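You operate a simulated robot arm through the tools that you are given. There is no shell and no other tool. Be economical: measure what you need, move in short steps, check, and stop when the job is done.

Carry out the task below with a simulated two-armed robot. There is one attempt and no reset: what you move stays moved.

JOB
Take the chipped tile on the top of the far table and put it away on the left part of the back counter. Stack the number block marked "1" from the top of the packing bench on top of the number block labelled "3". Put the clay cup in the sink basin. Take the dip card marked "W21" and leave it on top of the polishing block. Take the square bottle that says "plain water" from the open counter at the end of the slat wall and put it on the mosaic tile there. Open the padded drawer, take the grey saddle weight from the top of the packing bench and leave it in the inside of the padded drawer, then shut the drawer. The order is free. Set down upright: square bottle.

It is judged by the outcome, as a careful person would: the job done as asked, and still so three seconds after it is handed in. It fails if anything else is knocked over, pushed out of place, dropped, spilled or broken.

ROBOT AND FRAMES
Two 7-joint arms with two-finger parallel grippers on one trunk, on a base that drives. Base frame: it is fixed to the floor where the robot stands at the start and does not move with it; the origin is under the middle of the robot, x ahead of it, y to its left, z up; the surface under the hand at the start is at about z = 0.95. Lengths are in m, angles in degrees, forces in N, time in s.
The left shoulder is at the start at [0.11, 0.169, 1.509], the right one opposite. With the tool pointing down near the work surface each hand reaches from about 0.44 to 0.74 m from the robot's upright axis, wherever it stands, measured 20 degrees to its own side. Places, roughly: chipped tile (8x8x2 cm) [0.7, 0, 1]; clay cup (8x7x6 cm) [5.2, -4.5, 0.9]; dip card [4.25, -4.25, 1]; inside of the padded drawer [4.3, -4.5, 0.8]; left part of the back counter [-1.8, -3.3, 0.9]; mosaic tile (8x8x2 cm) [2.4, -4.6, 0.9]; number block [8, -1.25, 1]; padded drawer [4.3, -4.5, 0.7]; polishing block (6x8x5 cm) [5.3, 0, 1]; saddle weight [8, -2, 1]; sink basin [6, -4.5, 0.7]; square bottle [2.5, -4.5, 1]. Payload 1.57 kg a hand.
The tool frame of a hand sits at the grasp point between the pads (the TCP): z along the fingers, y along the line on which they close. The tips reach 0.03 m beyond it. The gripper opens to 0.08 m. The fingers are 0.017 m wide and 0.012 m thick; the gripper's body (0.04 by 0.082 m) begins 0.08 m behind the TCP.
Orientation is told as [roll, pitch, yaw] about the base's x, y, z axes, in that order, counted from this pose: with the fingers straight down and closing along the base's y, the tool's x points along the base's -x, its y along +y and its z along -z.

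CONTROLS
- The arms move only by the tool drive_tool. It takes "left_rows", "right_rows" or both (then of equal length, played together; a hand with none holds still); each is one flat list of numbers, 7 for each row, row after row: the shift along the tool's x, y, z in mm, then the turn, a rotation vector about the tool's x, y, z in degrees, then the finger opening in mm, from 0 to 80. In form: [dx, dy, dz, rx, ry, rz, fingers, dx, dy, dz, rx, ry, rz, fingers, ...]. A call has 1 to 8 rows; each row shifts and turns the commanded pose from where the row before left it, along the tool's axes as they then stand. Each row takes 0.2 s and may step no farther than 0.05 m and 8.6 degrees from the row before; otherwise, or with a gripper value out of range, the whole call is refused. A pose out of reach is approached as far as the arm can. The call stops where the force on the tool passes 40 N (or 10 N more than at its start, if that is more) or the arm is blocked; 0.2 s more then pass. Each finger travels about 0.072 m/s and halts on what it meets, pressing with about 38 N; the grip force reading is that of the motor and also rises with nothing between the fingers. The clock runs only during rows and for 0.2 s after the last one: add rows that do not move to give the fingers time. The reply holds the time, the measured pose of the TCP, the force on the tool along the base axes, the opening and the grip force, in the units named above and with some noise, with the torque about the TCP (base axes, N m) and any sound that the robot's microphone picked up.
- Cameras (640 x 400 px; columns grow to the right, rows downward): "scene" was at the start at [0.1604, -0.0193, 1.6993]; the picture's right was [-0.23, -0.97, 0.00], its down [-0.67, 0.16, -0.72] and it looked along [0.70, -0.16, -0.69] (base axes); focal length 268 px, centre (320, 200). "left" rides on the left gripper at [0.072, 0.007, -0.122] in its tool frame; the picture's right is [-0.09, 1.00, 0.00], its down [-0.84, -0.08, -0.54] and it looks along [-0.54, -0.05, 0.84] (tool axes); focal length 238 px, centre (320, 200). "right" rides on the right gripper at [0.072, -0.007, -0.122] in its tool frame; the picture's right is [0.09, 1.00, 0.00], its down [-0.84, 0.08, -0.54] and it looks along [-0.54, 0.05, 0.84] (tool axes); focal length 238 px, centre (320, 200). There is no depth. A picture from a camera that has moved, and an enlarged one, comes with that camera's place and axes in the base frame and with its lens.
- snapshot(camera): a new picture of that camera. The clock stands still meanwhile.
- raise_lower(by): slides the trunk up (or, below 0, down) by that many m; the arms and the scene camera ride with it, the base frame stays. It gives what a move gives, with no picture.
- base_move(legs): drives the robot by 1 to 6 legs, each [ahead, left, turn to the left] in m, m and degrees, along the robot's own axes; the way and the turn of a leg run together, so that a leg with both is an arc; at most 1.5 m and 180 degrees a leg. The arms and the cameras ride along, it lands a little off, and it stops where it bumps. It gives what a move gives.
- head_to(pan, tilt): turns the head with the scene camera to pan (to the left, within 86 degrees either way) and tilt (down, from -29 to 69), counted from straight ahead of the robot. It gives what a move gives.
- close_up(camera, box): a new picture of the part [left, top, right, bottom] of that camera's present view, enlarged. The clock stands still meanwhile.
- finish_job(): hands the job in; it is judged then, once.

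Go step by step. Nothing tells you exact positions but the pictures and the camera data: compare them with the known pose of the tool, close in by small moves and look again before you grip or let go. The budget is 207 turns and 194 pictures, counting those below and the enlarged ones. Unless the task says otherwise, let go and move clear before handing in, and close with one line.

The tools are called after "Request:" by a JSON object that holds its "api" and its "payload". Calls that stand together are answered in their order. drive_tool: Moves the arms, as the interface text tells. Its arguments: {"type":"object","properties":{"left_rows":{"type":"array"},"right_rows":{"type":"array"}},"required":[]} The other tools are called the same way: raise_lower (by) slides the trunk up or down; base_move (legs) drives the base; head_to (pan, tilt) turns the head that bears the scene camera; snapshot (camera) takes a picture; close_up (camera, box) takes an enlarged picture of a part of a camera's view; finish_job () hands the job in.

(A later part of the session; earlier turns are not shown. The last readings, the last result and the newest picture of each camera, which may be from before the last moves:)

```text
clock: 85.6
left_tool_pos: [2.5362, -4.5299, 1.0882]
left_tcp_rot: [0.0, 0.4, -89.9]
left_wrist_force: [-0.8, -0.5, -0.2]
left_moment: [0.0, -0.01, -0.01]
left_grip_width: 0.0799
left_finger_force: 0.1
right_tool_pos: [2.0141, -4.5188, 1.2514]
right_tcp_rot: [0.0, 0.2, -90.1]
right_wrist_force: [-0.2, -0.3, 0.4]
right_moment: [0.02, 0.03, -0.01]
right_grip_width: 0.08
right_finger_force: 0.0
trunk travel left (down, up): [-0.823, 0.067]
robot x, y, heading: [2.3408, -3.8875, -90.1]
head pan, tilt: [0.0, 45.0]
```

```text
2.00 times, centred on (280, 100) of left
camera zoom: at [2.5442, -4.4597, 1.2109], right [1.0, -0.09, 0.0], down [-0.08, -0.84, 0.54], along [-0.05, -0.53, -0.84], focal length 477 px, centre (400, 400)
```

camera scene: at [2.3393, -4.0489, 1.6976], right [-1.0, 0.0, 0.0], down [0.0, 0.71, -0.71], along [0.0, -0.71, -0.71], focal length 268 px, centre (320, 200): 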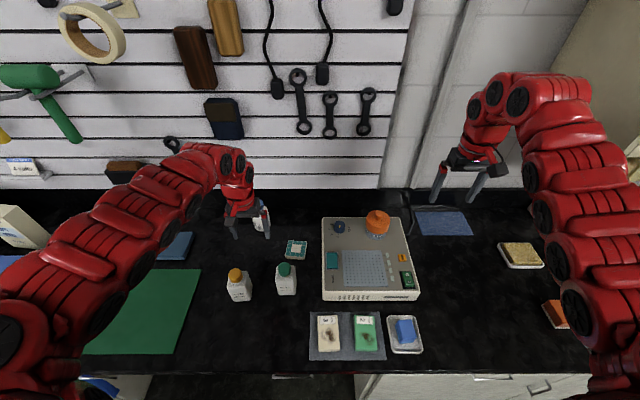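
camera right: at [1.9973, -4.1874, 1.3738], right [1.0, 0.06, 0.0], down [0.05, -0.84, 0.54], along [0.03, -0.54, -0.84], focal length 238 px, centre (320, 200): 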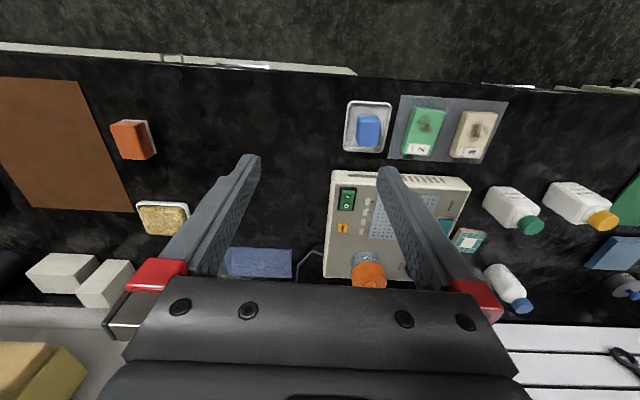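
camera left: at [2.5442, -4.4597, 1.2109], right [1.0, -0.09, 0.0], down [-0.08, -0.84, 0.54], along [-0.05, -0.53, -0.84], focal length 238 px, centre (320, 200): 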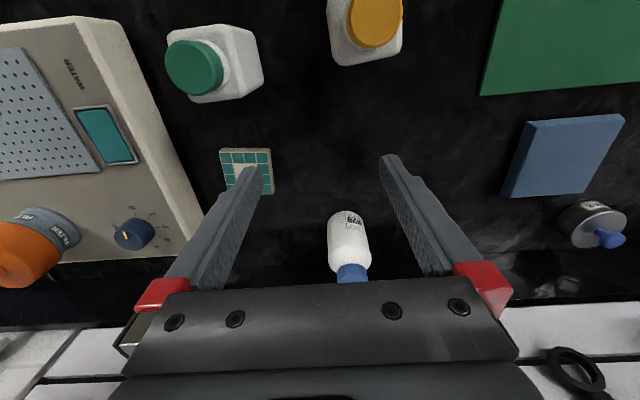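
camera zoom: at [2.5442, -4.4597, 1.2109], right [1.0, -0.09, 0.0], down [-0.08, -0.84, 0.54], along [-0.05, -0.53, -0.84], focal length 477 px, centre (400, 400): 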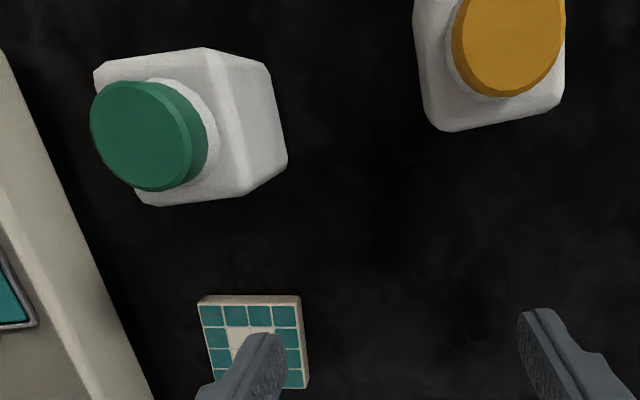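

Bottle centre [2.444, -4.470], width 57 mm; tile centre [2.424, -4.605]. Moving the left hand over the bottle cap at safe height.

Request:
{"api": "drive_tool", "payload": {"left_rows": [20, -31, 0, 0, 0, -1, 80, 20, -31, 0, 0, 0, -1, 80, 20, -30, 0, 0, 0, 0, 80, 0, 0, 0, 0, 0, 0, 80]}}

Request:
{"api": "snapshot", "payload": {"camera": "left"}}

```text
clock: 86.6
left_tool_pos: [2.441, -4.5248, 1.0801]
left_tcp_rot: [0.0, 0.5, -88.0]
left_wrist_force: [0.0, 0.0, -0.6]
left_moment: [0.0, 0.01, -0.01]
left_grip_width: 0.0801
left_finger_force: 0.1
left hand out of reach, approached as far as the arm can: row 1, 2, 3
right_tool_pos: [2.0142, -4.5186, 1.2513]
right_tcp_rot: [-0.1, 0.1, -90.2]
right_wrist_force: [-0.6, -0.6, -0.7]
right_moment: [0.01, 0.02, -0.01]
right_grip_width: 0.0797
right_finger_force: 0.1
trunk travel left (down, up): [-0.823, 0.067]
robot x, y, heading: [2.3435, -3.8876, -90.1]
head pan, tilt: [0.0, 45.0]
```

```text
159 pictures are left
camera left: at [2.4457, -4.4539, 1.2029], right [1.0, -0.06, 0.0], down [-0.05, -0.84, 0.54], along [-0.03, -0.53, -0.84], focal length 238 px, centre (320, 200)
```

left: 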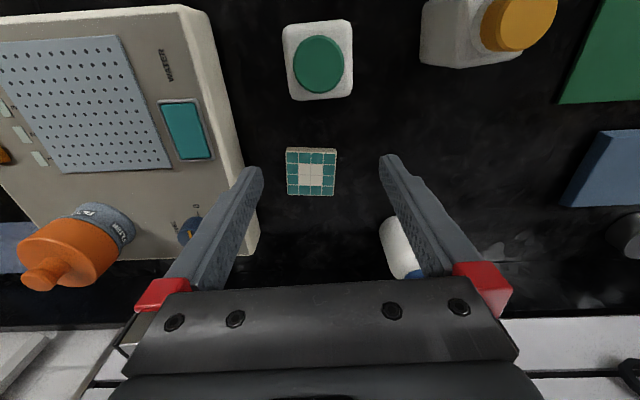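

The hand can't come closer at this height; raising the trunk a bit should help.

Request:
{"api": "raise_lower", "payload": {"by": 0.06}}

Request:
{"api": "drive_tool", "payload": {"left_rows": [0, 0, 25, 0, 0, 0, 80, 0, 0, 25, 0, 0, 0, 80, 20, 0, 0, 0, 0, 0, 80, 20, 1, 0, 0, 0, 0, 80, 20, 1, 0, 0, 0, 0, 80, 0, 0, 0, 0, 0, 0, 80]}}

Request:
{"api": "snapshot", "payload": {"camera": "left"}}

```text
clock: 87.6
left_tool_pos: [2.4416, -4.5252, 1.1407]
left_tcp_rot: [0.0, 0.5, -88.0]
left_wrist_force: [0.0, 0.4, 0.3]
left_moment: [-0.03, 0.01, -0.01]
left_grip_width: 0.0799
left_finger_force: 0.1
right_tool_pos: [2.0136, -4.5203, 1.3116]
right_tcp_rot: [0.0, 0.1, -90.2]
right_wrist_force: [0.1, -0.3, 0.4]
right_moment: [0.02, 0.04, 0.01]
right_grip_width: 0.0799
right_finger_force: 0.0
trunk travel left (down, up): [-0.883, 0.007]
robot x, y, heading: [2.3403, -3.8884, -90.1]
head pan, tilt: [0.0, 45.0]
```

```text
clock: 89.0
left_tool_pos: [2.4342, -4.5064, 1.0774]
left_tcp_rot: [0.0, 0.5, -87.8]
left_wrist_force: [-0.6, 0.3, -0.2]
left_moment: [0.0, 0.0, 0.0]
left_grip_width: 0.08
left_finger_force: 0.0
left hand out of reach, approached as far as the arm can: row 3, 4, 5
right_tool_pos: [2.0136, -4.5175, 1.3121]
right_tcp_rot: [-0.1, 0.0, -90.2]
right_wrist_force: [-0.1, -0.1, -0.5]
right_moment: [-0.02, 0.0, 0.01]
right_grip_width: 0.0802
right_finger_force: 0.0
trunk travel left (down, up): [-0.883, 0.007]
robot x, y, heading: [2.3418, -3.8871, -90.0]
head pan, tilt: [0.0, 45.0]
```

```text
158 pictures are left
camera left: at [2.4389, -4.435, 1.1995], right [1.0, -0.06, 0.0], down [-0.05, -0.84, 0.53], along [-0.03, -0.53, -0.84], focal length 238 px, centre (320, 200)
```

left: 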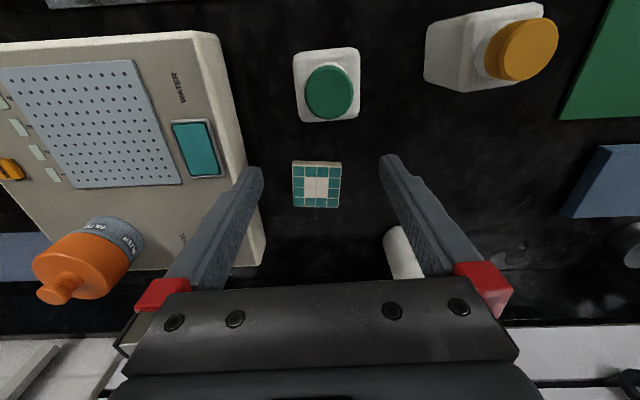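

I'll back the base 4.5 cm instead, which puts the hand over the bottle.

Request:
{"api": "base_move", "payload": {"legs": [[-0.045, 0, 0]]}}

Request:
{"api": "snapshot", "payload": {"camera": "left"}}

```text
clock: 89.9
left_tool_pos: [2.4356, -4.4693, 1.0729]
left_tcp_rot: [-0.1, 0.9, -87.9]
left_wrist_force: [0.9, -0.7, -0.6]
left_moment: [0.09, -0.01, -0.02]
left_grip_width: 0.0802
left_finger_force: 0.1
right_tool_pos: [2.0136, -4.4824, 1.3075]
right_tcp_rot: [0.1, 0.5, -90.2]
right_wrist_force: [-0.5, -0.6, -0.8]
right_moment: [0.06, -0.01, 0.03]
right_grip_width: 0.0799
right_finger_force: 0.1
trunk travel left (down, up): [-0.883, 0.007]
robot x, y, heading: [2.3411, -3.8413, -90.1]
head pan, tilt: [0.0, 45.0]
```

```text
157 pictures are left
camera left: at [2.4387, -4.3988, 1.1956], right [1.0, -0.06, 0.0], down [-0.05, -0.85, 0.53], along [-0.03, -0.53, -0.85], focal length 238 px, centre (320, 200)
```

left: 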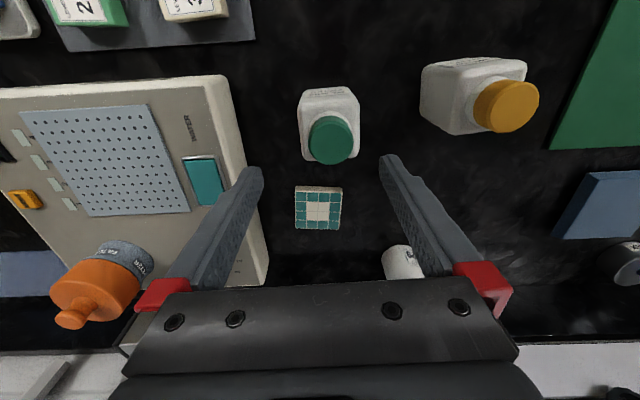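

Over the bottle now; trimming laterally, then descending partway for a check.

Request:
{"api": "drive_tool", "payload": {"left_rows": [0, 0, 10, 0, 0, 0, 80, 5, 9.5, 0, 0, 0, 0, 80, 0, 0, 15, 0, 0, 0, 80, 0, 0, 20, 0, 0, 0, 80, 0, 0, 0, 0, 0, 0, 80]}}

Request:
{"api": "snapshot", "payload": {"camera": "left"}}

Request:
{"api": "close_up", "payload": {"camera": "scene", "box": [210, 200, 370, 300]}}

```text
clock: 91.1
left_tool_pos: [2.4453, -4.4595, 1.033]
left_tcp_rot: [0.0, 0.6, -87.9]
left_wrist_force: [0.1, -0.5, -0.9]
left_moment: [0.01, -0.05, -0.02]
left_grip_width: 0.0799
left_finger_force: 0.1
right_tool_pos: [2.0154, -4.475, 1.3108]
right_tcp_rot: [0.0, 0.1, -90.1]
right_wrist_force: [-0.5, -0.3, -0.2]
right_moment: [0.02, -0.03, 0.02]
right_grip_width: 0.0803
right_finger_force: 0.1
trunk travel left (down, up): [-0.883, 0.007]
robot x, y, heading: [2.3363, -3.8439, -90.2]
head pan, tilt: [0.0, 45.0]
```

```text
156 pictures are left
camera left: at [2.4493, -4.3877, 1.1547], right [1.0, -0.06, 0.0], down [-0.05, -0.84, 0.53], along [-0.03, -0.53, -0.85], focal length 238 px, centre (320, 200)
```

left: 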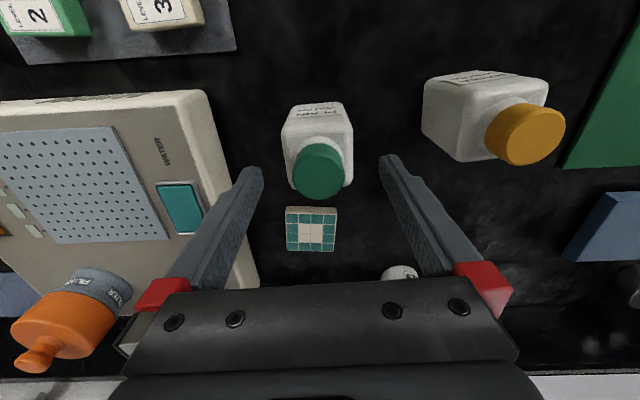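

```text
4.00 times, centred on (290, 250) of scene
camera zoom: at [2.3398, -4.0051, 1.7575], right [-1.0, 0.0, 0.0], down [0.0, 0.71, -0.71], along [0.0, -0.71, -0.71], focal length 1073 px, centre (440, 0)
```

zoom: 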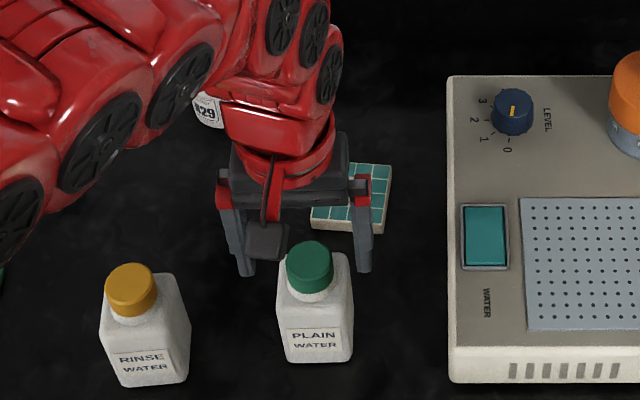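

Aligned. Descending to z≈0.955 around the body.

Request:
{"api": "drive_tool", "payload": {"left_rows": [0, 0, 20, 0, 0, 0, 80, 0, 0, 20, 0, 0, 0, 80, 0, 0, 20, 0, 0, 0, 80, 0, 0, 18, 0, 0, 0, 80, 0, 0, 0, 0, 0, 0, 80]}}

Request:
{"api": "snapshot", "payload": {"camera": "left"}}

Request:
{"api": "close_up", "payload": {"camera": "scene", "box": [210, 200, 370, 300]}}

```text
clock: 92.3
left_tool_pos: [2.4434, -4.4567, 0.9536]
left_tcp_rot: [0.0, 0.5, -87.8]
left_wrist_force: [-0.2, -0.3, -1.4]
left_moment: [-0.01, 0.0, -0.02]
left_grip_width: 0.0799
left_finger_force: 0.0
right_tool_pos: [2.0153, -4.4742, 1.3116]
right_tcp_rot: [0.0, 0.0, -90.3]
right_wrist_force: [0.3, -0.4, -0.2]
right_moment: [-0.02, -0.01, -0.03]
right_grip_width: 0.0798
right_finger_force: 0.0
trunk travel left (down, up): [-0.883, 0.007]
robot x, y, heading: [2.3402, -3.8442, -90.2]
head pan, tilt: [0.0, 45.0]
```

```text
154 pictures are left
camera left: at [2.4478, -4.3865, 1.0769], right [1.0, -0.06, 0.0], down [-0.05, -0.84, 0.53], along [-0.03, -0.53, -0.85], focal length 238 px, centre (320, 200)
```

left: 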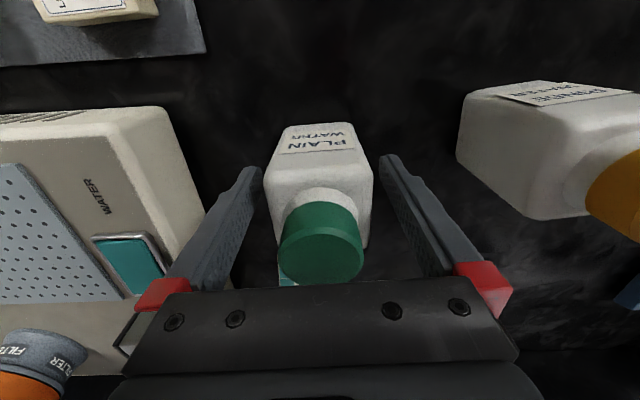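

```text
4.00 times, centred on (290, 250) of scene
camera zoom: at [2.3395, -4.004, 1.7577], right [-1.0, 0.0, 0.0], down [0.0, 0.71, -0.71], along [0.0, -0.71, -0.71], focal length 1073 px, centre (440, 0)
```

zoom: 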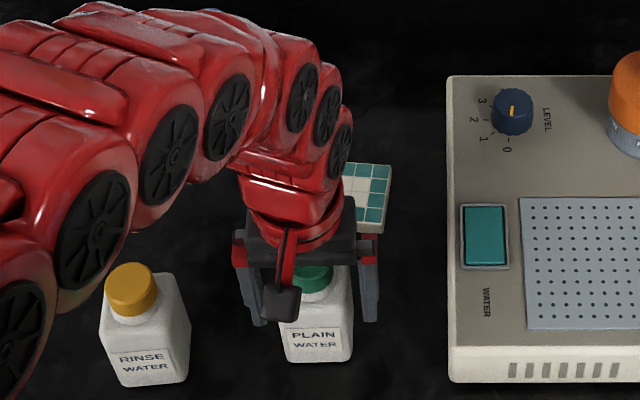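

Fingers straddle the body. Closing and lifting a little.

Request:
{"api": "drive_tool", "payload": {"left_rows": [0, 0, 0, 0, 0, 0, 45, 0, 0, 0, 0, 0, 0, 45, 0, 0, 0, 0, 0, 0, 45, 0, 0, -20, 0, 0, 0, 45, 0, 0, -25, 0, 0, 0, 45, 0, 0, 0, 0, 0, 0, 45]}}

Request:
{"api": "snapshot", "payload": {"camera": "left"}}

```text
clock: 93.7
left_tool_pos: [2.4441, -4.458, 0.9983]
left_tcp_rot: [-0.1, 0.7, -87.9]
left_wrist_force: [-0.1, 0.1, -2.1]
left_moment: [0.03, 0.01, -0.02]
left_grip_width: 0.0578
left_finger_force: 38.3
right_tool_pos: [2.0153, -4.4748, 1.3098]
right_tcp_rot: [0.0, 0.1, -90.1]
right_wrist_force: [-0.1, 0.8, 0.5]
right_moment: [0.03, 0.0, -0.01]
right_grip_width: 0.0799
right_finger_force: 0.1
trunk travel left (down, up): [-0.883, 0.007]
robot x, y, heading: [2.3403, -3.8435, -90.1]
head pan, tilt: [0.0, 45.0]
```

```text
152 pictures are left
camera left: at [2.4483, -4.3878, 1.1212], right [1.0, -0.06, 0.0], down [-0.05, -0.84, 0.53], along [-0.03, -0.53, -0.85], focal length 238 px, centre (320, 200)
```

left: 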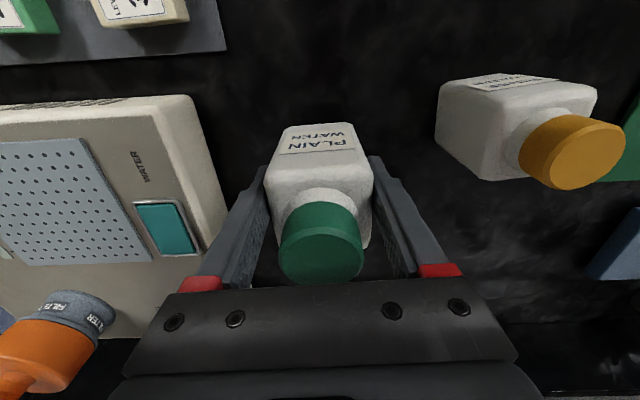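

Held firmly and lifted 45 mm. Carrying it over the mosaic tile.

Request:
{"api": "drive_tool", "payload": {"left_rows": [-30, -5, -3, 0, 0, 0, 45, -30, -5, -2, 0, 0, 0, 45, -30, -5, 0, 0, 0, 0, 45, -30, -5, 0, 0, 0, 0, 45, -25, -5.3, 0, 0, 0, 0, 45, 0, 0, 0, 0, 0, 0, 45]}}

Request:
{"api": "close_up", "payload": {"camera": "scene", "box": [210, 180, 370, 280]}}

Request:
{"api": "snapshot", "payload": {"camera": "right"}}

```text
clock: 95.1
left_tool_pos: [2.434, -4.5315, 1.0074]
left_tcp_rot: [0.0, 0.6, -87.9]
left_wrist_force: [-0.2, -0.6, -3.0]
left_moment: [0.03, -0.01, 0.01]
left_grip_width: 0.0579
left_finger_force: 38.7
left hand out of reach, approached as far as the arm can: row 3, 4, 5
right_tool_pos: [2.0153, -4.4755, 1.3121]
right_tcp_rot: [0.0, 0.0, -90.2]
right_wrist_force: [-0.2, 0.3, 0.0]
right_moment: [-0.02, 0.02, -0.05]
right_grip_width: 0.0801
right_finger_force: 0.1
trunk travel left (down, up): [-0.883, 0.007]
robot x, y, heading: [2.3386, -3.8426, -90.3]
head pan, tilt: [0.0, 45.0]
```

```text
4.00 times, centred on (290, 230) of scene
camera zoom: at [2.3391, -4.0044, 1.7576], right [-1.0, 0.0, 0.0], down [0.0, 0.71, -0.71], along [0.0, -0.71, -0.71], focal length 1073 px, centre (440, 80)
```

zoom: 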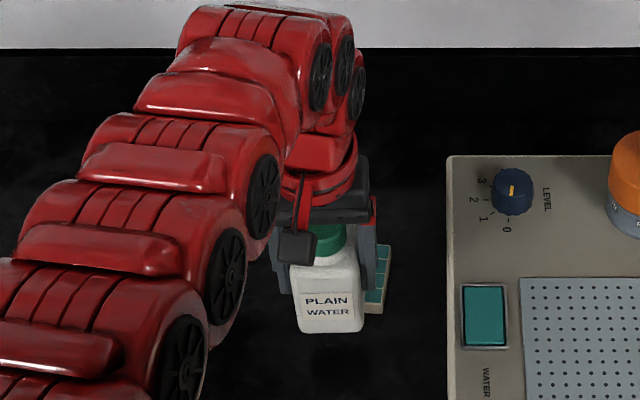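

```text
150 pictures are left
camera right: at [2.0077, -4.4039, 1.4335], right [1.0, 0.09, 0.0], down [0.07, -0.84, 0.54], along [0.05, -0.54, -0.84], focal length 238 px, centre (320, 200)
```

right: 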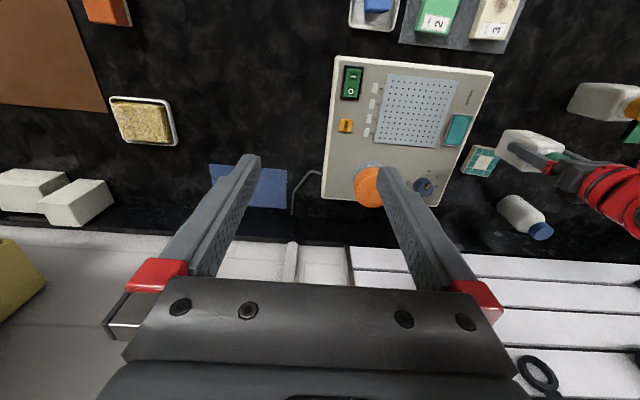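

At the reach limit; driving the base 8 cm ahead with the bottle held clear (bottom ≈0.93).

Request:
{"api": "base_move", "payload": {"legs": [[0.08, 0, 0]]}}

Request:
{"api": "close_up", "payload": {"camera": "scene", "box": [210, 180, 370, 280]}}

Request:
{"api": "snapshot", "payload": {"camera": "right"}}

```text
clock: 96.2
left_tool_pos: [2.432, -4.6093, 1.0101]
left_tcp_rot: [0.0, 0.3, -88.0]
left_wrist_force: [0.2, 0.4, -3.5]
left_moment: [0.02, 0.02, 0.02]
left_grip_width: 0.0579
left_finger_force: 37.6
right_tool_pos: [2.013, -4.5486, 1.3133]
right_tcp_rot: [0.0, -0.1, -90.3]
right_wrist_force: [0.3, 1.1, 0.1]
right_moment: [-0.03, -0.01, -0.01]
right_grip_width: 0.0799
right_finger_force: 0.1
trunk travel left (down, up): [-0.883, 0.007]
robot x, y, heading: [2.3419, -3.9195, -90.0]
head pan, tilt: [0.0, 45.0]
```

```text
4.00 times, centred on (290, 230) of scene
camera zoom: at [2.3389, -4.0785, 1.7582], right [-1.0, 0.0, 0.0], down [0.0, 0.71, -0.71], along [0.0, -0.71, -0.71], focal length 1073 px, centre (440, 80)
```

zoom: 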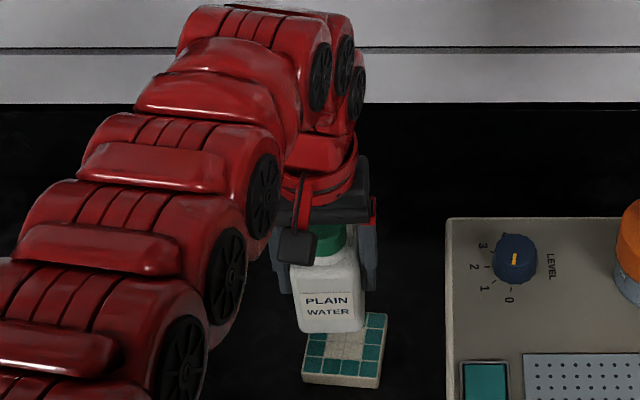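

```text
148 pictures are left
camera right: at [2.0065, -4.4783, 1.4353], right [1.0, 0.09, 0.0], down [0.07, -0.84, 0.54], along [0.05, -0.54, -0.84], focal length 238 px, centre (320, 200)
```

right: 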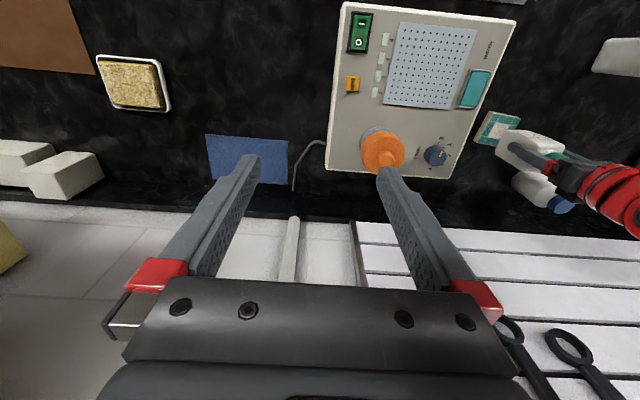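

Bottle is over the tile; shifting 8 mm in x and 12 mm toward me, then lowering gently.

Request:
{"api": "drive_tool", "payload": {"left_rows": [12, -8, 0, 0, 0, 0, 45, 0, 0, 14, 0, 0, 0, 45, 0, 0, 14, 0, 0, 0, 45, 0, 0, 2, 0, 0, 0, 45, 0, 0, 2, 0, 0, 0, 45, 0, 0, 0, 0, 0, 0, 45]}}

Request:
{"api": "close_up", "payload": {"camera": "scene", "box": [210, 180, 370, 280]}}

Request:
{"api": "close_up", "payload": {"camera": "right", "box": [440, 80, 640, 220]}}

```text
clock: 97.6
left_tool_pos: [2.4242, -4.6001, 0.9752]
left_tcp_rot: [0.0, 0.5, -87.9]
left_wrist_force: [0.1, -0.3, -2.9]
left_moment: [0.05, 0.0, -0.01]
left_grip_width: 0.0579
left_finger_force: 37.9
right_tool_pos: [2.0127, -4.5538, 1.31]
right_tcp_rot: [0.0, 0.1, -90.4]
right_wrist_force: [1.0, 0.0, 0.4]
right_moment: [0.01, 0.0, -0.01]
right_grip_width: 0.0801
right_finger_force: 0.1
trunk travel left (down, up): [-0.883, 0.007]
robot x, y, heading: [2.3412, -3.9228, -90.2]
head pan, tilt: [0.0, 45.0]
```

```text
4.00 times, centred on (290, 230) of scene
camera zoom: at [2.3388, -4.0849, 1.7574], right [-1.0, 0.0, 0.0], down [0.0, 0.71, -0.71], along [0.0, -0.71, -0.71], focal length 1073 px, centre (440, 80)
```

zoom: 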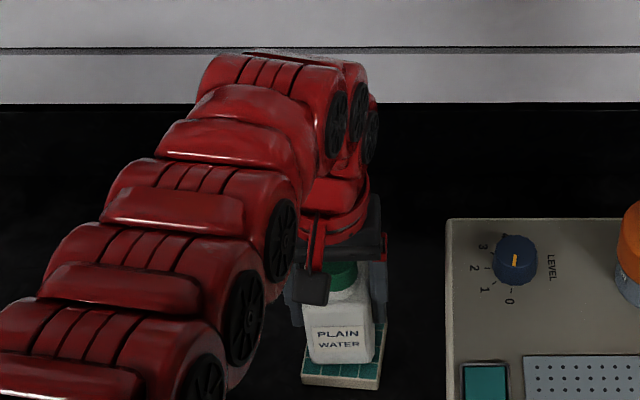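

```text
2.86 times, centred on (540, 150) of right
camera zoom: at [2.0065, -4.4835, 1.4329], right [1.0, 0.09, 0.0], down [0.07, -0.84, 0.54], along [0.05, -0.54, -0.84], focal length 681 px, centre (-309, 343)
```

zoom: 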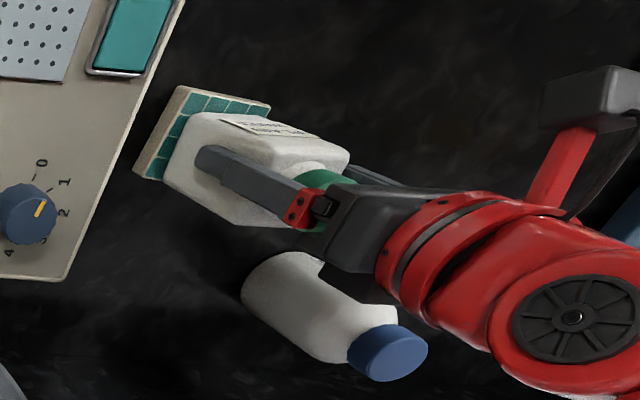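

The bottle sits slightly far back; shifting 7 mm toward me and 2 mm right, then lowering to contact.

Request:
{"api": "drive_tool", "payload": {"left_rows": [7, -2, 0, 0, 0, 0, 45, 0, 0, 2, 0, 0, 0, 45, 0, 0, 1.5, 0, 0, 0, 45, 0, 0, 1.5, 0, 0, 0, 45, 0, 0, 0, 0, 0, 0, 45]}}

Request:
{"api": "close_up", "payload": {"camera": "scene", "box": [270, 240, 318, 270]}}

```text
clock: 98.8
left_tool_pos: [2.4212, -4.5929, 0.9728]
left_tcp_rot: [0.1, 0.2, -88.1]
left_wrist_force: [-1.6, -7.2, 28.9]
left_moment: [0.25, -0.12, -0.04]
left_grip_width: 0.058
left_finger_force: 38.3
right_tool_pos: [2.0117, -4.5503, 1.3126]
right_tcp_rot: [0.2, -0.2, -90.3]
right_wrist_force: [-0.3, 0.2, 0.4]
right_moment: [0.0, -0.04, -0.02]
right_grip_width: 0.0798
right_finger_force: 0.0
trunk travel left (down, up): [-0.883, 0.007]
robot x, y, heading: [2.3413, -3.9247, -90.2]
head pan, tilt: [0.0, 45.0]
```

```text
13.33 times, centred on (294, 255) of scene
camera zoom: at [2.338, -4.0798, 1.7583], right [-1.0, 0.0, 0.0], down [0.0, 0.71, -0.71], along [0.0, -0.71, -0.71], focal length 3577 px, centre (667, -533)
```

zoom: 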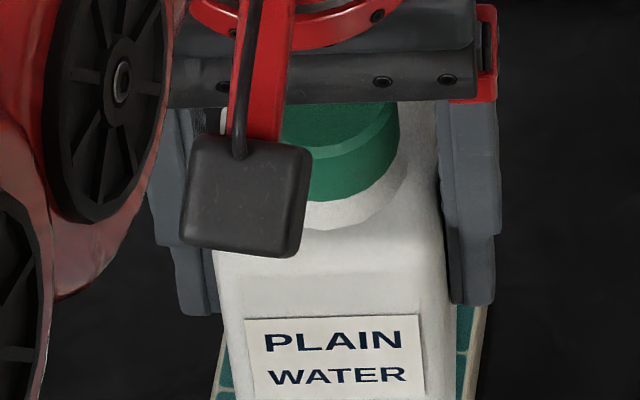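

Contact made (29 N). Checking the base alignment before releasing.

Request:
{"api": "close_up", "payload": {"camera": "scene", "box": [270, 250, 318, 280]}}

Request:
{"api": "close_up", "payload": {"camera": "right", "box": [440, 80, 560, 164]}}

```text
13.33 times, centred on (294, 265) of scene
camera zoom: at [2.338, -4.0798, 1.7583], right [-1.0, 0.0, 0.0], down [0.0, 0.71, -0.71], along [0.0, -0.71, -0.71], focal length 3577 px, centre (667, -667)
```

zoom: 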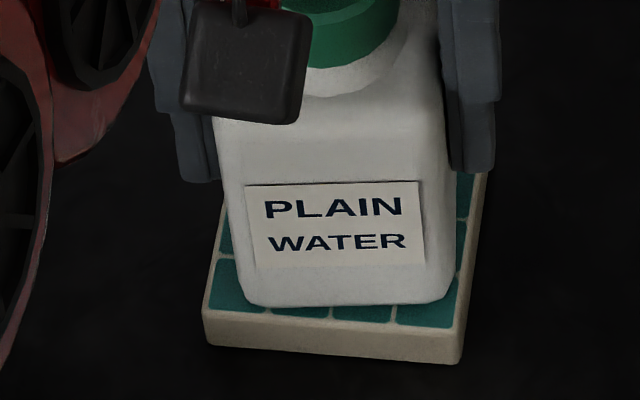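

```text
4.76 times, centred on (500, 122) of right
camera zoom: at [2.0058, -4.4794, 1.4349], right [1.0, 0.09, 0.0], down [0.07, -0.84, 0.54], along [0.05, -0.54, -0.84], focal length 1135 px, centre (-537, 571)
```

zoom: 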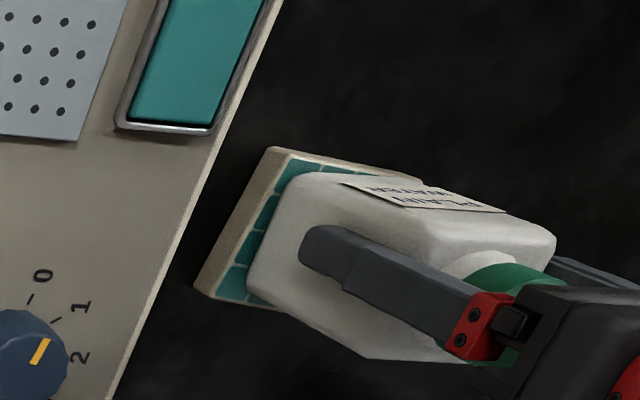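

It stands squarely on the tile. Releasing and lifting straight up.

Request:
{"api": "drive_tool", "payload": {"left_rows": [0, 0, -0.5, 0, 0, 0, 70, 0, 0, 0, 0, 0, 0, 80, 0, 0, -5, 0, 0, 0, 80, 0, 0, -20, 0, 0, 0, 80, 0, 0, -30, 0, 0, 0, 80, 0, 0, -30, 0, 0, 0, 80, 0, 0, -20, 0, 0, 0, 80]}}

Request:
{"api": "snapshot", "payload": {"camera": "left"}}

```text
clock: 100.4
left_tool_pos: [2.4204, -4.5948, 1.076]
left_tcp_rot: [0.0, 0.6, -88.0]
left_wrist_force: [0.3, -0.5, 0.2]
left_moment: [0.0, -0.01, -0.03]
left_grip_width: 0.0801
left_finger_force: 0.0
right_tool_pos: [2.013, -4.5528, 1.311]
right_tcp_rot: [0.1, 0.0, -90.4]
right_wrist_force: [0.5, 0.5, 0.3]
right_moment: [-0.02, -0.02, -0.03]
right_grip_width: 0.0799
right_finger_force: 0.0
trunk travel left (down, up): [-0.883, 0.007]
robot x, y, heading: [2.3372, -3.9241, -90.4]
head pan, tilt: [0.0, 45.0]
```

```text
142 pictures are left
camera left: at [2.4254, -4.5239, 1.198], right [1.0, -0.06, 0.0], down [-0.05, -0.84, 0.53], along [-0.03, -0.53, -0.85], focal length 238 px, centre (320, 200)
```

left: 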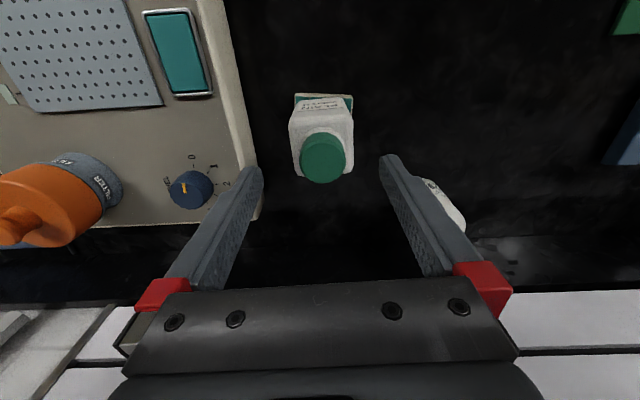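

The bottle stands on the tile. Lifting clear, backing to y≈-3.66, and strafing left along the counter toward the dip cards near x≈4.25.

Request:
{"api": "drive_tool", "payload": {"left_rows": [0, 0, -20, 0, 0, 0, 80, 0, 0, -20, 0, 0, 0, 80, 0, 0, -20, 0, 0, 0, 80, 0, 0, 0, 0, 0, 0, 80]}}

Request:
{"api": "base_move", "payload": {"legs": [[-0.27, 0, 0], [0, 1.0, 0], [0, 0.85, 0]]}}

Request:
{"api": "snapshot", "payload": {"camera": "scene"}}

```text
clock: 101.4
left_tool_pos: [2.422, -4.5957, 1.1359]
left_tcp_rot: [0.0, 0.6, -88.0]
left_wrist_force: [-0.7, -0.2, 0.2]
left_moment: [-0.01, 0.0, -0.02]
left_grip_width: 0.0798
left_finger_force: 0.0
right_tool_pos: [2.0119, -4.5517, 1.3104]
right_tcp_rot: [0.1, 0.1, -90.3]
right_wrist_force: [-0.1, -0.9, -0.5]
right_moment: [0.0, -0.01, 0.01]
right_grip_width: 0.0801
right_finger_force: 0.0
trunk travel left (down, up): [-0.883, 0.007]
robot x, y, heading: [2.3424, -3.9217, -90.1]
head pan, tilt: [0.0, 45.0]
```

```text
clock: 112.1
left_tool_pos: [4.2499, -4.3228, 1.1356]
left_tcp_rot: [0.0, 0.6, -88.3]
left_wrist_force: [-0.3, 0.5, -0.3]
left_moment: [-0.01, 0.0, 0.02]
left_grip_width: 0.0801
left_finger_force: 0.0
right_tool_pos: [3.8407, -4.2778, 1.311]
right_tcp_rot: [0.0, 0.0, -90.7]
right_wrist_force: [-0.2, 0.8, 0.7]
right_moment: [0.02, -0.03, -0.01]
right_grip_width: 0.0801
right_finger_force: 0.0
trunk travel left (down, up): [-0.883, 0.007]
robot x, y, heading: [4.1709, -3.6472, -90.4]
head pan, tilt: [0.0, 45.0]
```

```text
141 pictures are left
camera scene: at [4.1698, -3.8101, 1.7576], right [-1.0, 0.01, 0.0], down [0.01, 0.71, -0.71], along [-0.01, -0.71, -0.71], focal length 268 px, centre (320, 200)
```

scene: 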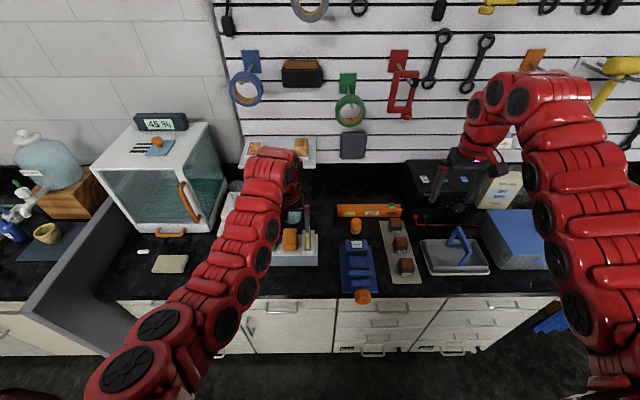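

Request:
{"api": "close_up", "payload": {"camera": "scene", "box": [210, 180, 530, 380]}}

Request:
{"api": "close_up", "payload": {"camera": "scene", "box": [330, 200, 440, 310]}}

Request:
{"api": "snapshot", "payload": {"camera": "left"}}

Request:
{"api": "snapshot", "payload": {"camera": "right"}}

```text
2.00 times, centred on (370, 280) of scene
camera zoom: at [4.1698, -3.8101, 1.7576], right [-1.0, 0.01, 0.0], down [0.01, 0.71, -0.71], along [-0.01, -0.71, -0.71], focal length 536 px, centre (220, 40)
```

zoom: 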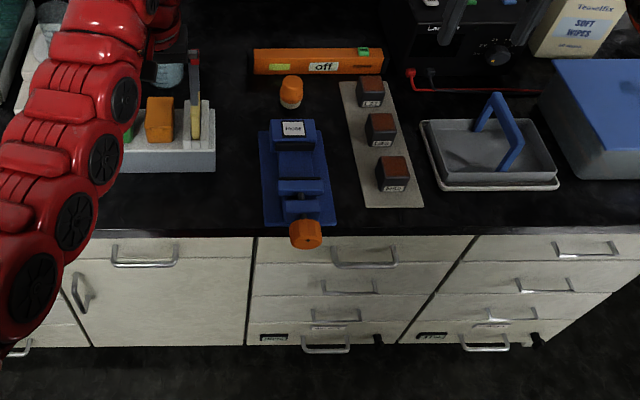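

```text
3.64 times, centred on (385, 255) of scene
camera zoom: at [4.1698, -3.8101, 1.7576], right [-1.0, 0.01, 0.0], down [0.01, 0.71, -0.71], along [-0.01, -0.71, -0.71], focal length 975 px, centre (84, 0)
```

zoom: 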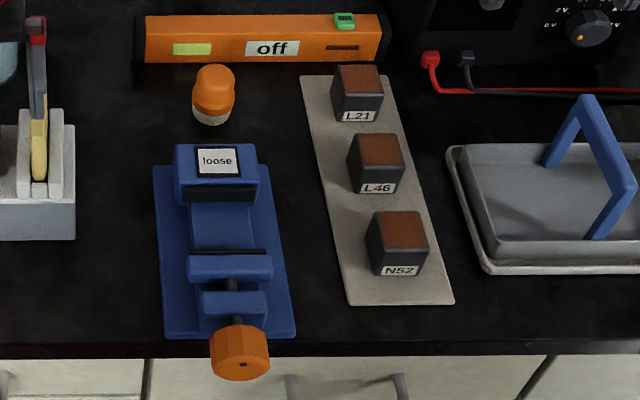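

```text
138 pictures are left
camera left: at [4.2553, -4.2529, 1.2586], right [1.0, -0.06, 0.0], down [-0.05, -0.84, 0.53], along [-0.03, -0.53, -0.85], focal length 238 px, centre (320, 200)
```

left: 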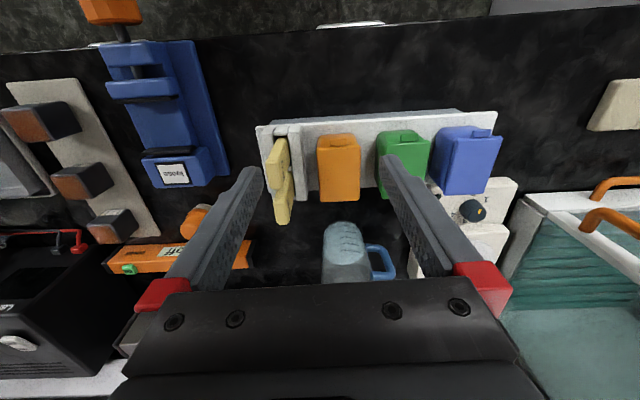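

```text
137 pictures are left
camera right: at [3.8356, -4.2074, 1.4335], right [1.0, 0.08, 0.0], down [0.07, -0.84, 0.54], along [0.05, -0.54, -0.84], focal length 238 px, centre (320, 200)
```

right: 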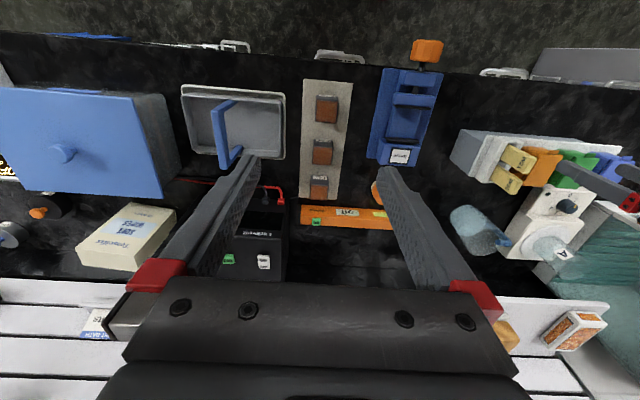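

Request:
{"api": "close_up", "payload": {"camera": "right", "box": [440, 120, 640, 245]}}

Request:
{"api": "close_up", "payload": {"camera": "left", "box": [240, 90, 530, 270]}}

Request:
{"api": "close_up", "payload": {"camera": "scene", "box": [200, 150, 330, 290]}}

```text
3.20 times, centred on (540, 182) of right
camera zoom: at [3.8356, -4.2074, 1.4335], right [1.0, 0.08, 0.0], down [0.07, -0.84, 0.54], along [0.05, -0.54, -0.84], focal length 763 px, centre (-384, 256)
```

zoom: 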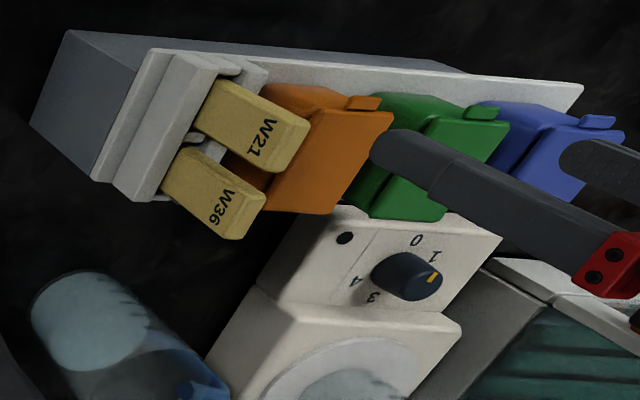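

```text
2.21 times, centred on (385, 180) of left
camera zoom: at [4.2553, -4.2529, 1.2586], right [1.0, -0.06, 0.0], down [-0.05, -0.84, 0.53], along [-0.03, -0.53, -0.85], focal length 526 px, centre (177, 244)
```

zoom: 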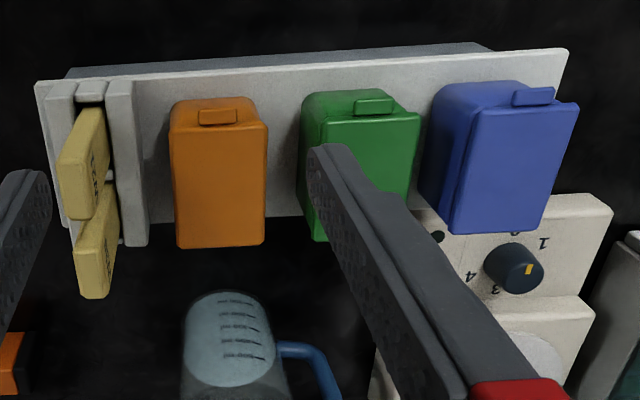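

```text
2.86 times, centred on (265, 220) of scene
camera zoom: at [4.1698, -3.8101, 1.7576], right [-1.0, 0.01, 0.0], down [0.01, 0.71, -0.71], along [-0.01, -0.71, -0.71], focal length 766 px, centre (477, 143)
```

zoom: 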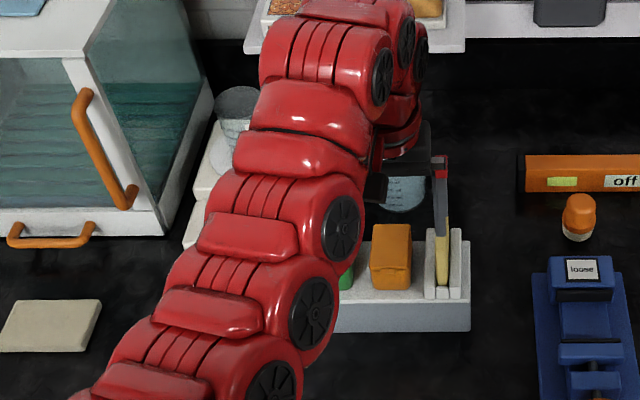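

W21 is the yellow card nearest me; triangulated top at about [4.209, -4.348, 1.064], thin along x, rail top near z≈1.0. I'll reposition so it lies in the left arm's comfortable sector.

Request:
{"api": "base_move", "payload": {"legs": [[0.1, -0.19, 0.4]]}}

Request:
{"api": "snapshot", "payload": {"camera": "left"}}

Request:
{"api": "snapshot", "payload": {"camera": "scene"}}

```text
clock: 113.8
left_tool_pos: [4.0668, -4.4189, 1.1354]
left_tcp_rot: [-0.1, 0.4, -87.9]
left_wrist_force: [-0.2, -0.7, 0.3]
left_moment: [-0.01, -0.02, 0.01]
left_grip_width: 0.0798
left_finger_force: 0.0
right_tool_pos: [3.658, -4.3767, 1.3119]
right_tcp_rot: [0.0, 0.1, -90.1]
right_wrist_force: [-0.3, -0.8, 0.6]
right_moment: [0.03, 0.04, 0.01]
right_grip_width: 0.0801
right_finger_force: 0.0
trunk travel left (down, up): [-0.883, 0.007]
robot x, y, heading: [3.9806, -3.7458, -90.5]
head pan, tilt: [0.0, 45.0]
```

```text
133 pictures are left
camera left: at [4.0701, -4.3482, 1.2589], right [1.0, -0.05, 0.0], down [-0.04, -0.84, 0.53], along [-0.03, -0.53, -0.85], focal length 238 px, centre (320, 200)
```

left: 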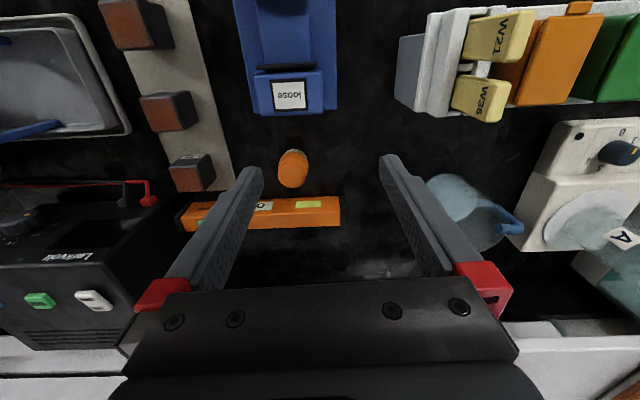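

```text
132 pictures are left
camera scene: at [3.9812, -3.9057, 1.7578], right [-1.0, 0.0, 0.0], down [0.0, 0.71, -0.71], along [0.0, -0.71, -0.71], focal length 268 px, centre (320, 200)
```

scene: 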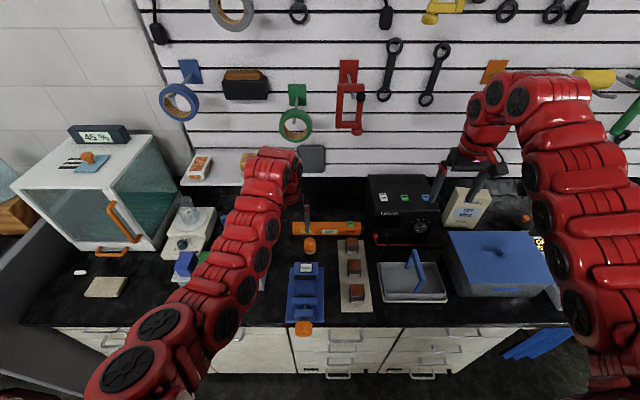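

Request:
{"api": "drive_tool", "payload": {"left_rows": [16, 36, 0, 0, 0, 2, 80, 16, 36, 0, 0, 0, 0, 80, 16, 36, 0, 0, 0, 0, 80, 18, 36, 0, 0, 0, 0, 80, 0, 0, 0, 0, 0, 0, 80]}}

Request:
{"api": "snapshot", "payload": {"camera": "left"}}

Request:
{"api": "close_up", "payload": {"camera": "scene", "box": [160, 190, 320, 290]}}

```text
clock: 115.0
left_tool_pos: [4.2335, -4.3711, 1.1219]
left_tcp_rot: [0.1, 0.5, -89.8]
left_wrist_force: [0.3, 0.1, 0.1]
left_moment: [0.01, -0.01, 0.01]
left_grip_width: 0.0801
left_finger_force: 0.1
left hand out of reach, approached as far as the arm can: row 3, 4
right_tool_pos: [3.6558, -4.3779, 1.3117]
right_tcp_rot: [0.1, 0.0, -89.9]
right_wrist_force: [0.5, -0.6, -0.4]
right_moment: [0.03, -0.01, 0.02]
right_grip_width: 0.0801
right_finger_force: 0.0
trunk travel left (down, up): [-0.883, 0.007]
robot x, y, heading: [3.9798, -3.7436, -90.1]
head pan, tilt: [0.0, 45.0]
```

```text
131 pictures are left
camera left: at [4.2424, -4.3007, 1.2446], right [1.0, -0.09, 0.0], down [-0.07, -0.84, 0.53], along [-0.05, -0.53, -0.85], focal length 238 px, centre (320, 200)
```

left: 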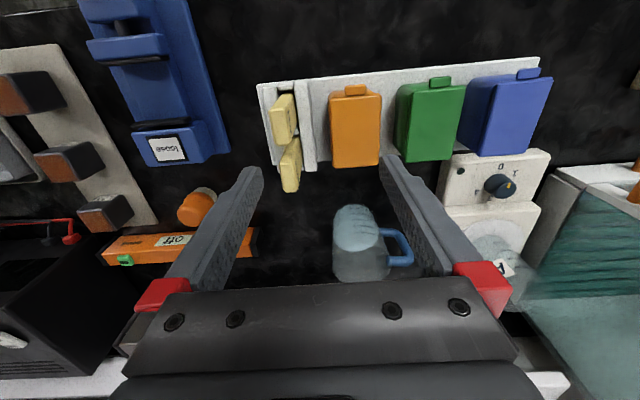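

```text
4.00 times, centred on (240, 240) of scene
camera zoom: at [3.9798, -3.9062, 1.7577], right [-1.0, 0.0, 0.0], down [0.0, 0.71, -0.71], along [0.0, -0.71, -0.71], focal length 1073 px, centre (640, 40)
```

zoom: 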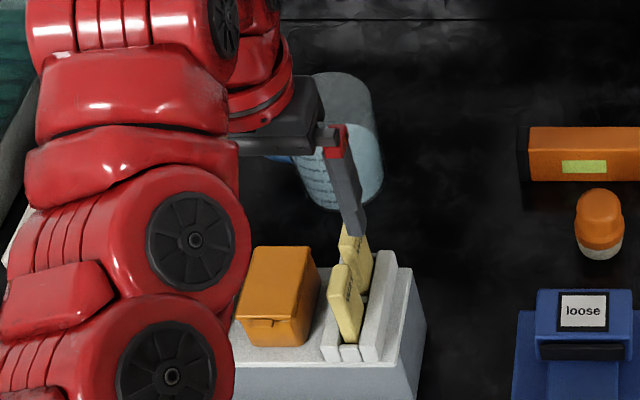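

Request:
{"api": "close_up", "payload": {"camera": "left", "box": [240, 70, 340, 200]}}

Request:
{"api": "close_up", "payload": {"camera": "scene", "box": [235, 240, 275, 290]}}

```text
3.08 times, centred on (290, 135) of left
camera zoom: at [4.2424, -4.3007, 1.2446], right [1.0, -0.09, 0.0], down [-0.07, -0.84, 0.53], along [-0.05, -0.53, -0.85], focal length 733 px, centre (412, 400)
```

zoom: 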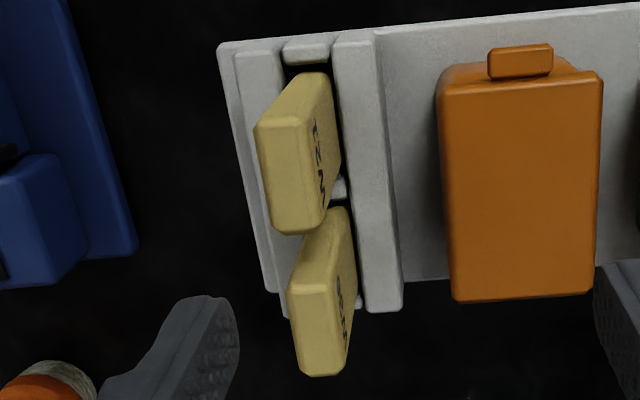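

```text
8.00 times, centred on (255, 265) of scene
camera zoom: at [3.9798, -3.9062, 1.7577], right [-1.0, 0.0, 0.0], down [0.0, 0.71, -0.71], along [0.0, -0.71, -0.71], focal length 2146 px, centre (840, -320)
```

zoom: 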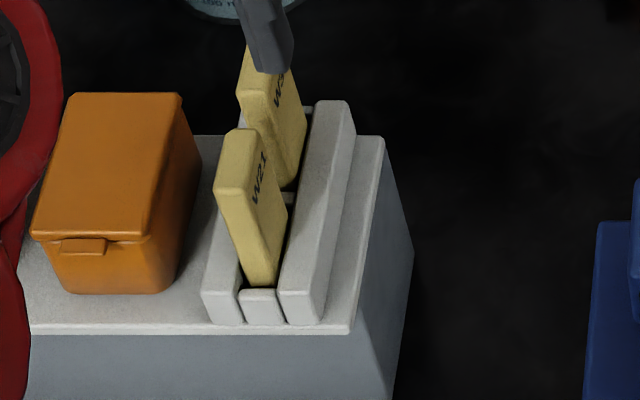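

W21 top centre: [4.206, -4.349, 1.057], 12 mm thick along x, about 28 mm wide, rails top ≈0.99. I'll back the base 3 cm for reach.

Request:
{"api": "base_move", "payload": {"legs": [[-0.03, 0, 0]]}}

Request:
{"api": "drive_tool", "payload": {"left_rows": [-5, -27, 0, 0, 0, 0, 50, 0, 0, 0, 0, 0, 0, 50]}}

Request:
{"api": "close_up", "payload": {"camera": "left", "box": [200, 40, 440, 240]}}

```text
clock: 115.8
left_tool_pos: [4.2348, -4.3482, 1.1182]
left_tcp_rot: [0.1, 0.9, -89.7]
left_wrist_force: [-0.2, -0.6, -0.6]
left_moment: [0.05, 0.01, -0.04]
left_grip_width: 0.0801
left_finger_force: 0.1
right_tool_pos: [3.6548, -4.3551, 1.307]
right_tcp_rot: [0.1, 0.5, -90.1]
right_wrist_force: [0.1, -0.4, -0.1]
right_moment: [0.05, -0.02, -0.02]
right_grip_width: 0.0799
right_finger_force: 0.1
trunk travel left (down, up): [-0.883, 0.007]
robot x, y, heading: [3.9781, -3.7173, -90.0]
head pan, tilt: [0.0, 45.0]
```

```text
clock: 116.4
left_tool_pos: [4.2047, -4.3505, 1.1204]
left_tcp_rot: [0.0, 0.7, -89.8]
left_wrist_force: [-0.1, -0.6, -0.3]
left_moment: [-0.01, -0.01, -0.01]
left_grip_width: 0.0501
left_finger_force: 0.1
right_tool_pos: [3.6554, -4.3525, 1.3093]
right_tcp_rot: [0.2, 0.2, -90.1]
right_wrist_force: [-0.3, -0.4, 0.2]
right_moment: [0.02, -0.02, -0.01]
right_grip_width: 0.0798
right_finger_force: 0.1
trunk travel left (down, up): [-0.883, 0.007]
robot x, y, heading: [3.9743, -3.7156, -90.0]
head pan, tilt: [0.0, 45.0]
```

```text
2.00 times, centred on (320, 140) of left
camera zoom: at [4.2122, -4.2801, 1.2425], right [1.0, -0.09, 0.0], down [-0.07, -0.84, 0.53], along [-0.05, -0.53, -0.85], focal length 477 px, centre (320, 320)
```

zoom: 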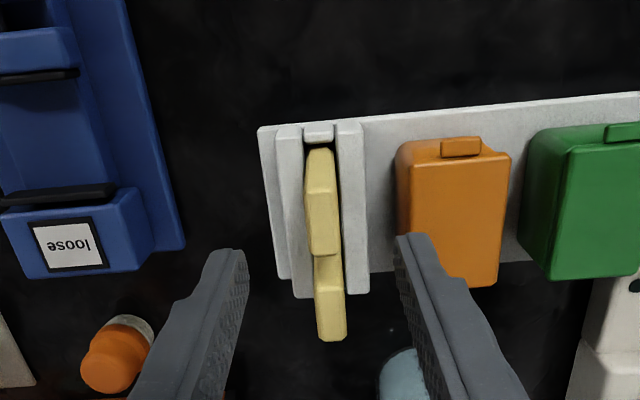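

Centred over W21. Narrowing to 30 mm to miss the orange box, then descending to z≈1.06.

Request:
{"api": "drive_tool", "payload": {"left_rows": [1, 1, 0, 0, 0, 0, 30, 0, 0, 20, 0, 0, 0, 30, 0, 0, 10, 0, 0, 0, 30, 0, 0, 0, 0, 0, 0, 30]}}

Request:
{"api": "close_up", "payload": {"camera": "left", "box": [200, 60, 440, 260]}}

Request:
{"api": "close_up", "payload": {"camera": "scene", "box": [215, 200, 295, 250]}}

```text
clock: 117.4
left_tool_pos: [4.2075, -4.3461, 1.093]
left_tcp_rot: [0.0, 0.7, -89.8]
left_wrist_force: [-0.5, -0.2, 0.4]
left_moment: [-0.01, -0.01, -0.02]
left_grip_width: 0.0301
left_finger_force: 0.0
right_tool_pos: [3.6551, -4.3494, 1.3104]
right_tcp_rot: [0.1, 0.2, -90.1]
right_wrist_force: [-0.1, 0.4, -1.1]
right_moment: [0.0, -0.05, 0.0]
right_grip_width: 0.08
right_finger_force: 0.0
trunk travel left (down, up): [-0.883, 0.007]
robot x, y, heading: [3.9779, -3.7177, -90.0]
head pan, tilt: [0.0, 45.0]
```

```text
2.00 times, centred on (320, 160) of left
camera zoom: at [4.2144, -4.2757, 1.2147], right [1.0, -0.09, 0.0], down [-0.07, -0.84, 0.53], along [-0.05, -0.53, -0.85], focal length 477 px, centre (320, 280)
```

zoom: 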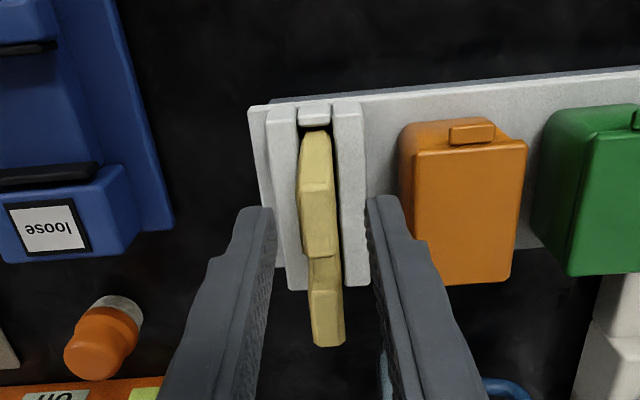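

```text
8.00 times, centred on (255, 225) of scene
camera zoom: at [3.9787, -3.8778, 1.7576], right [-1.0, 0.0, 0.0], down [0.0, 0.71, -0.71], along [0.0, -0.71, -0.71], focal length 2146 px, centre (840, 0)
```

zoom: 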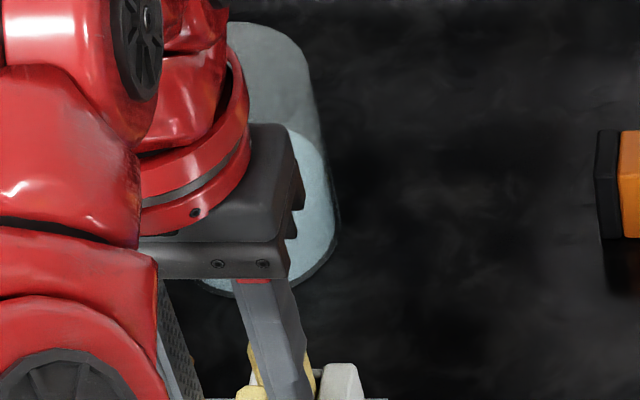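

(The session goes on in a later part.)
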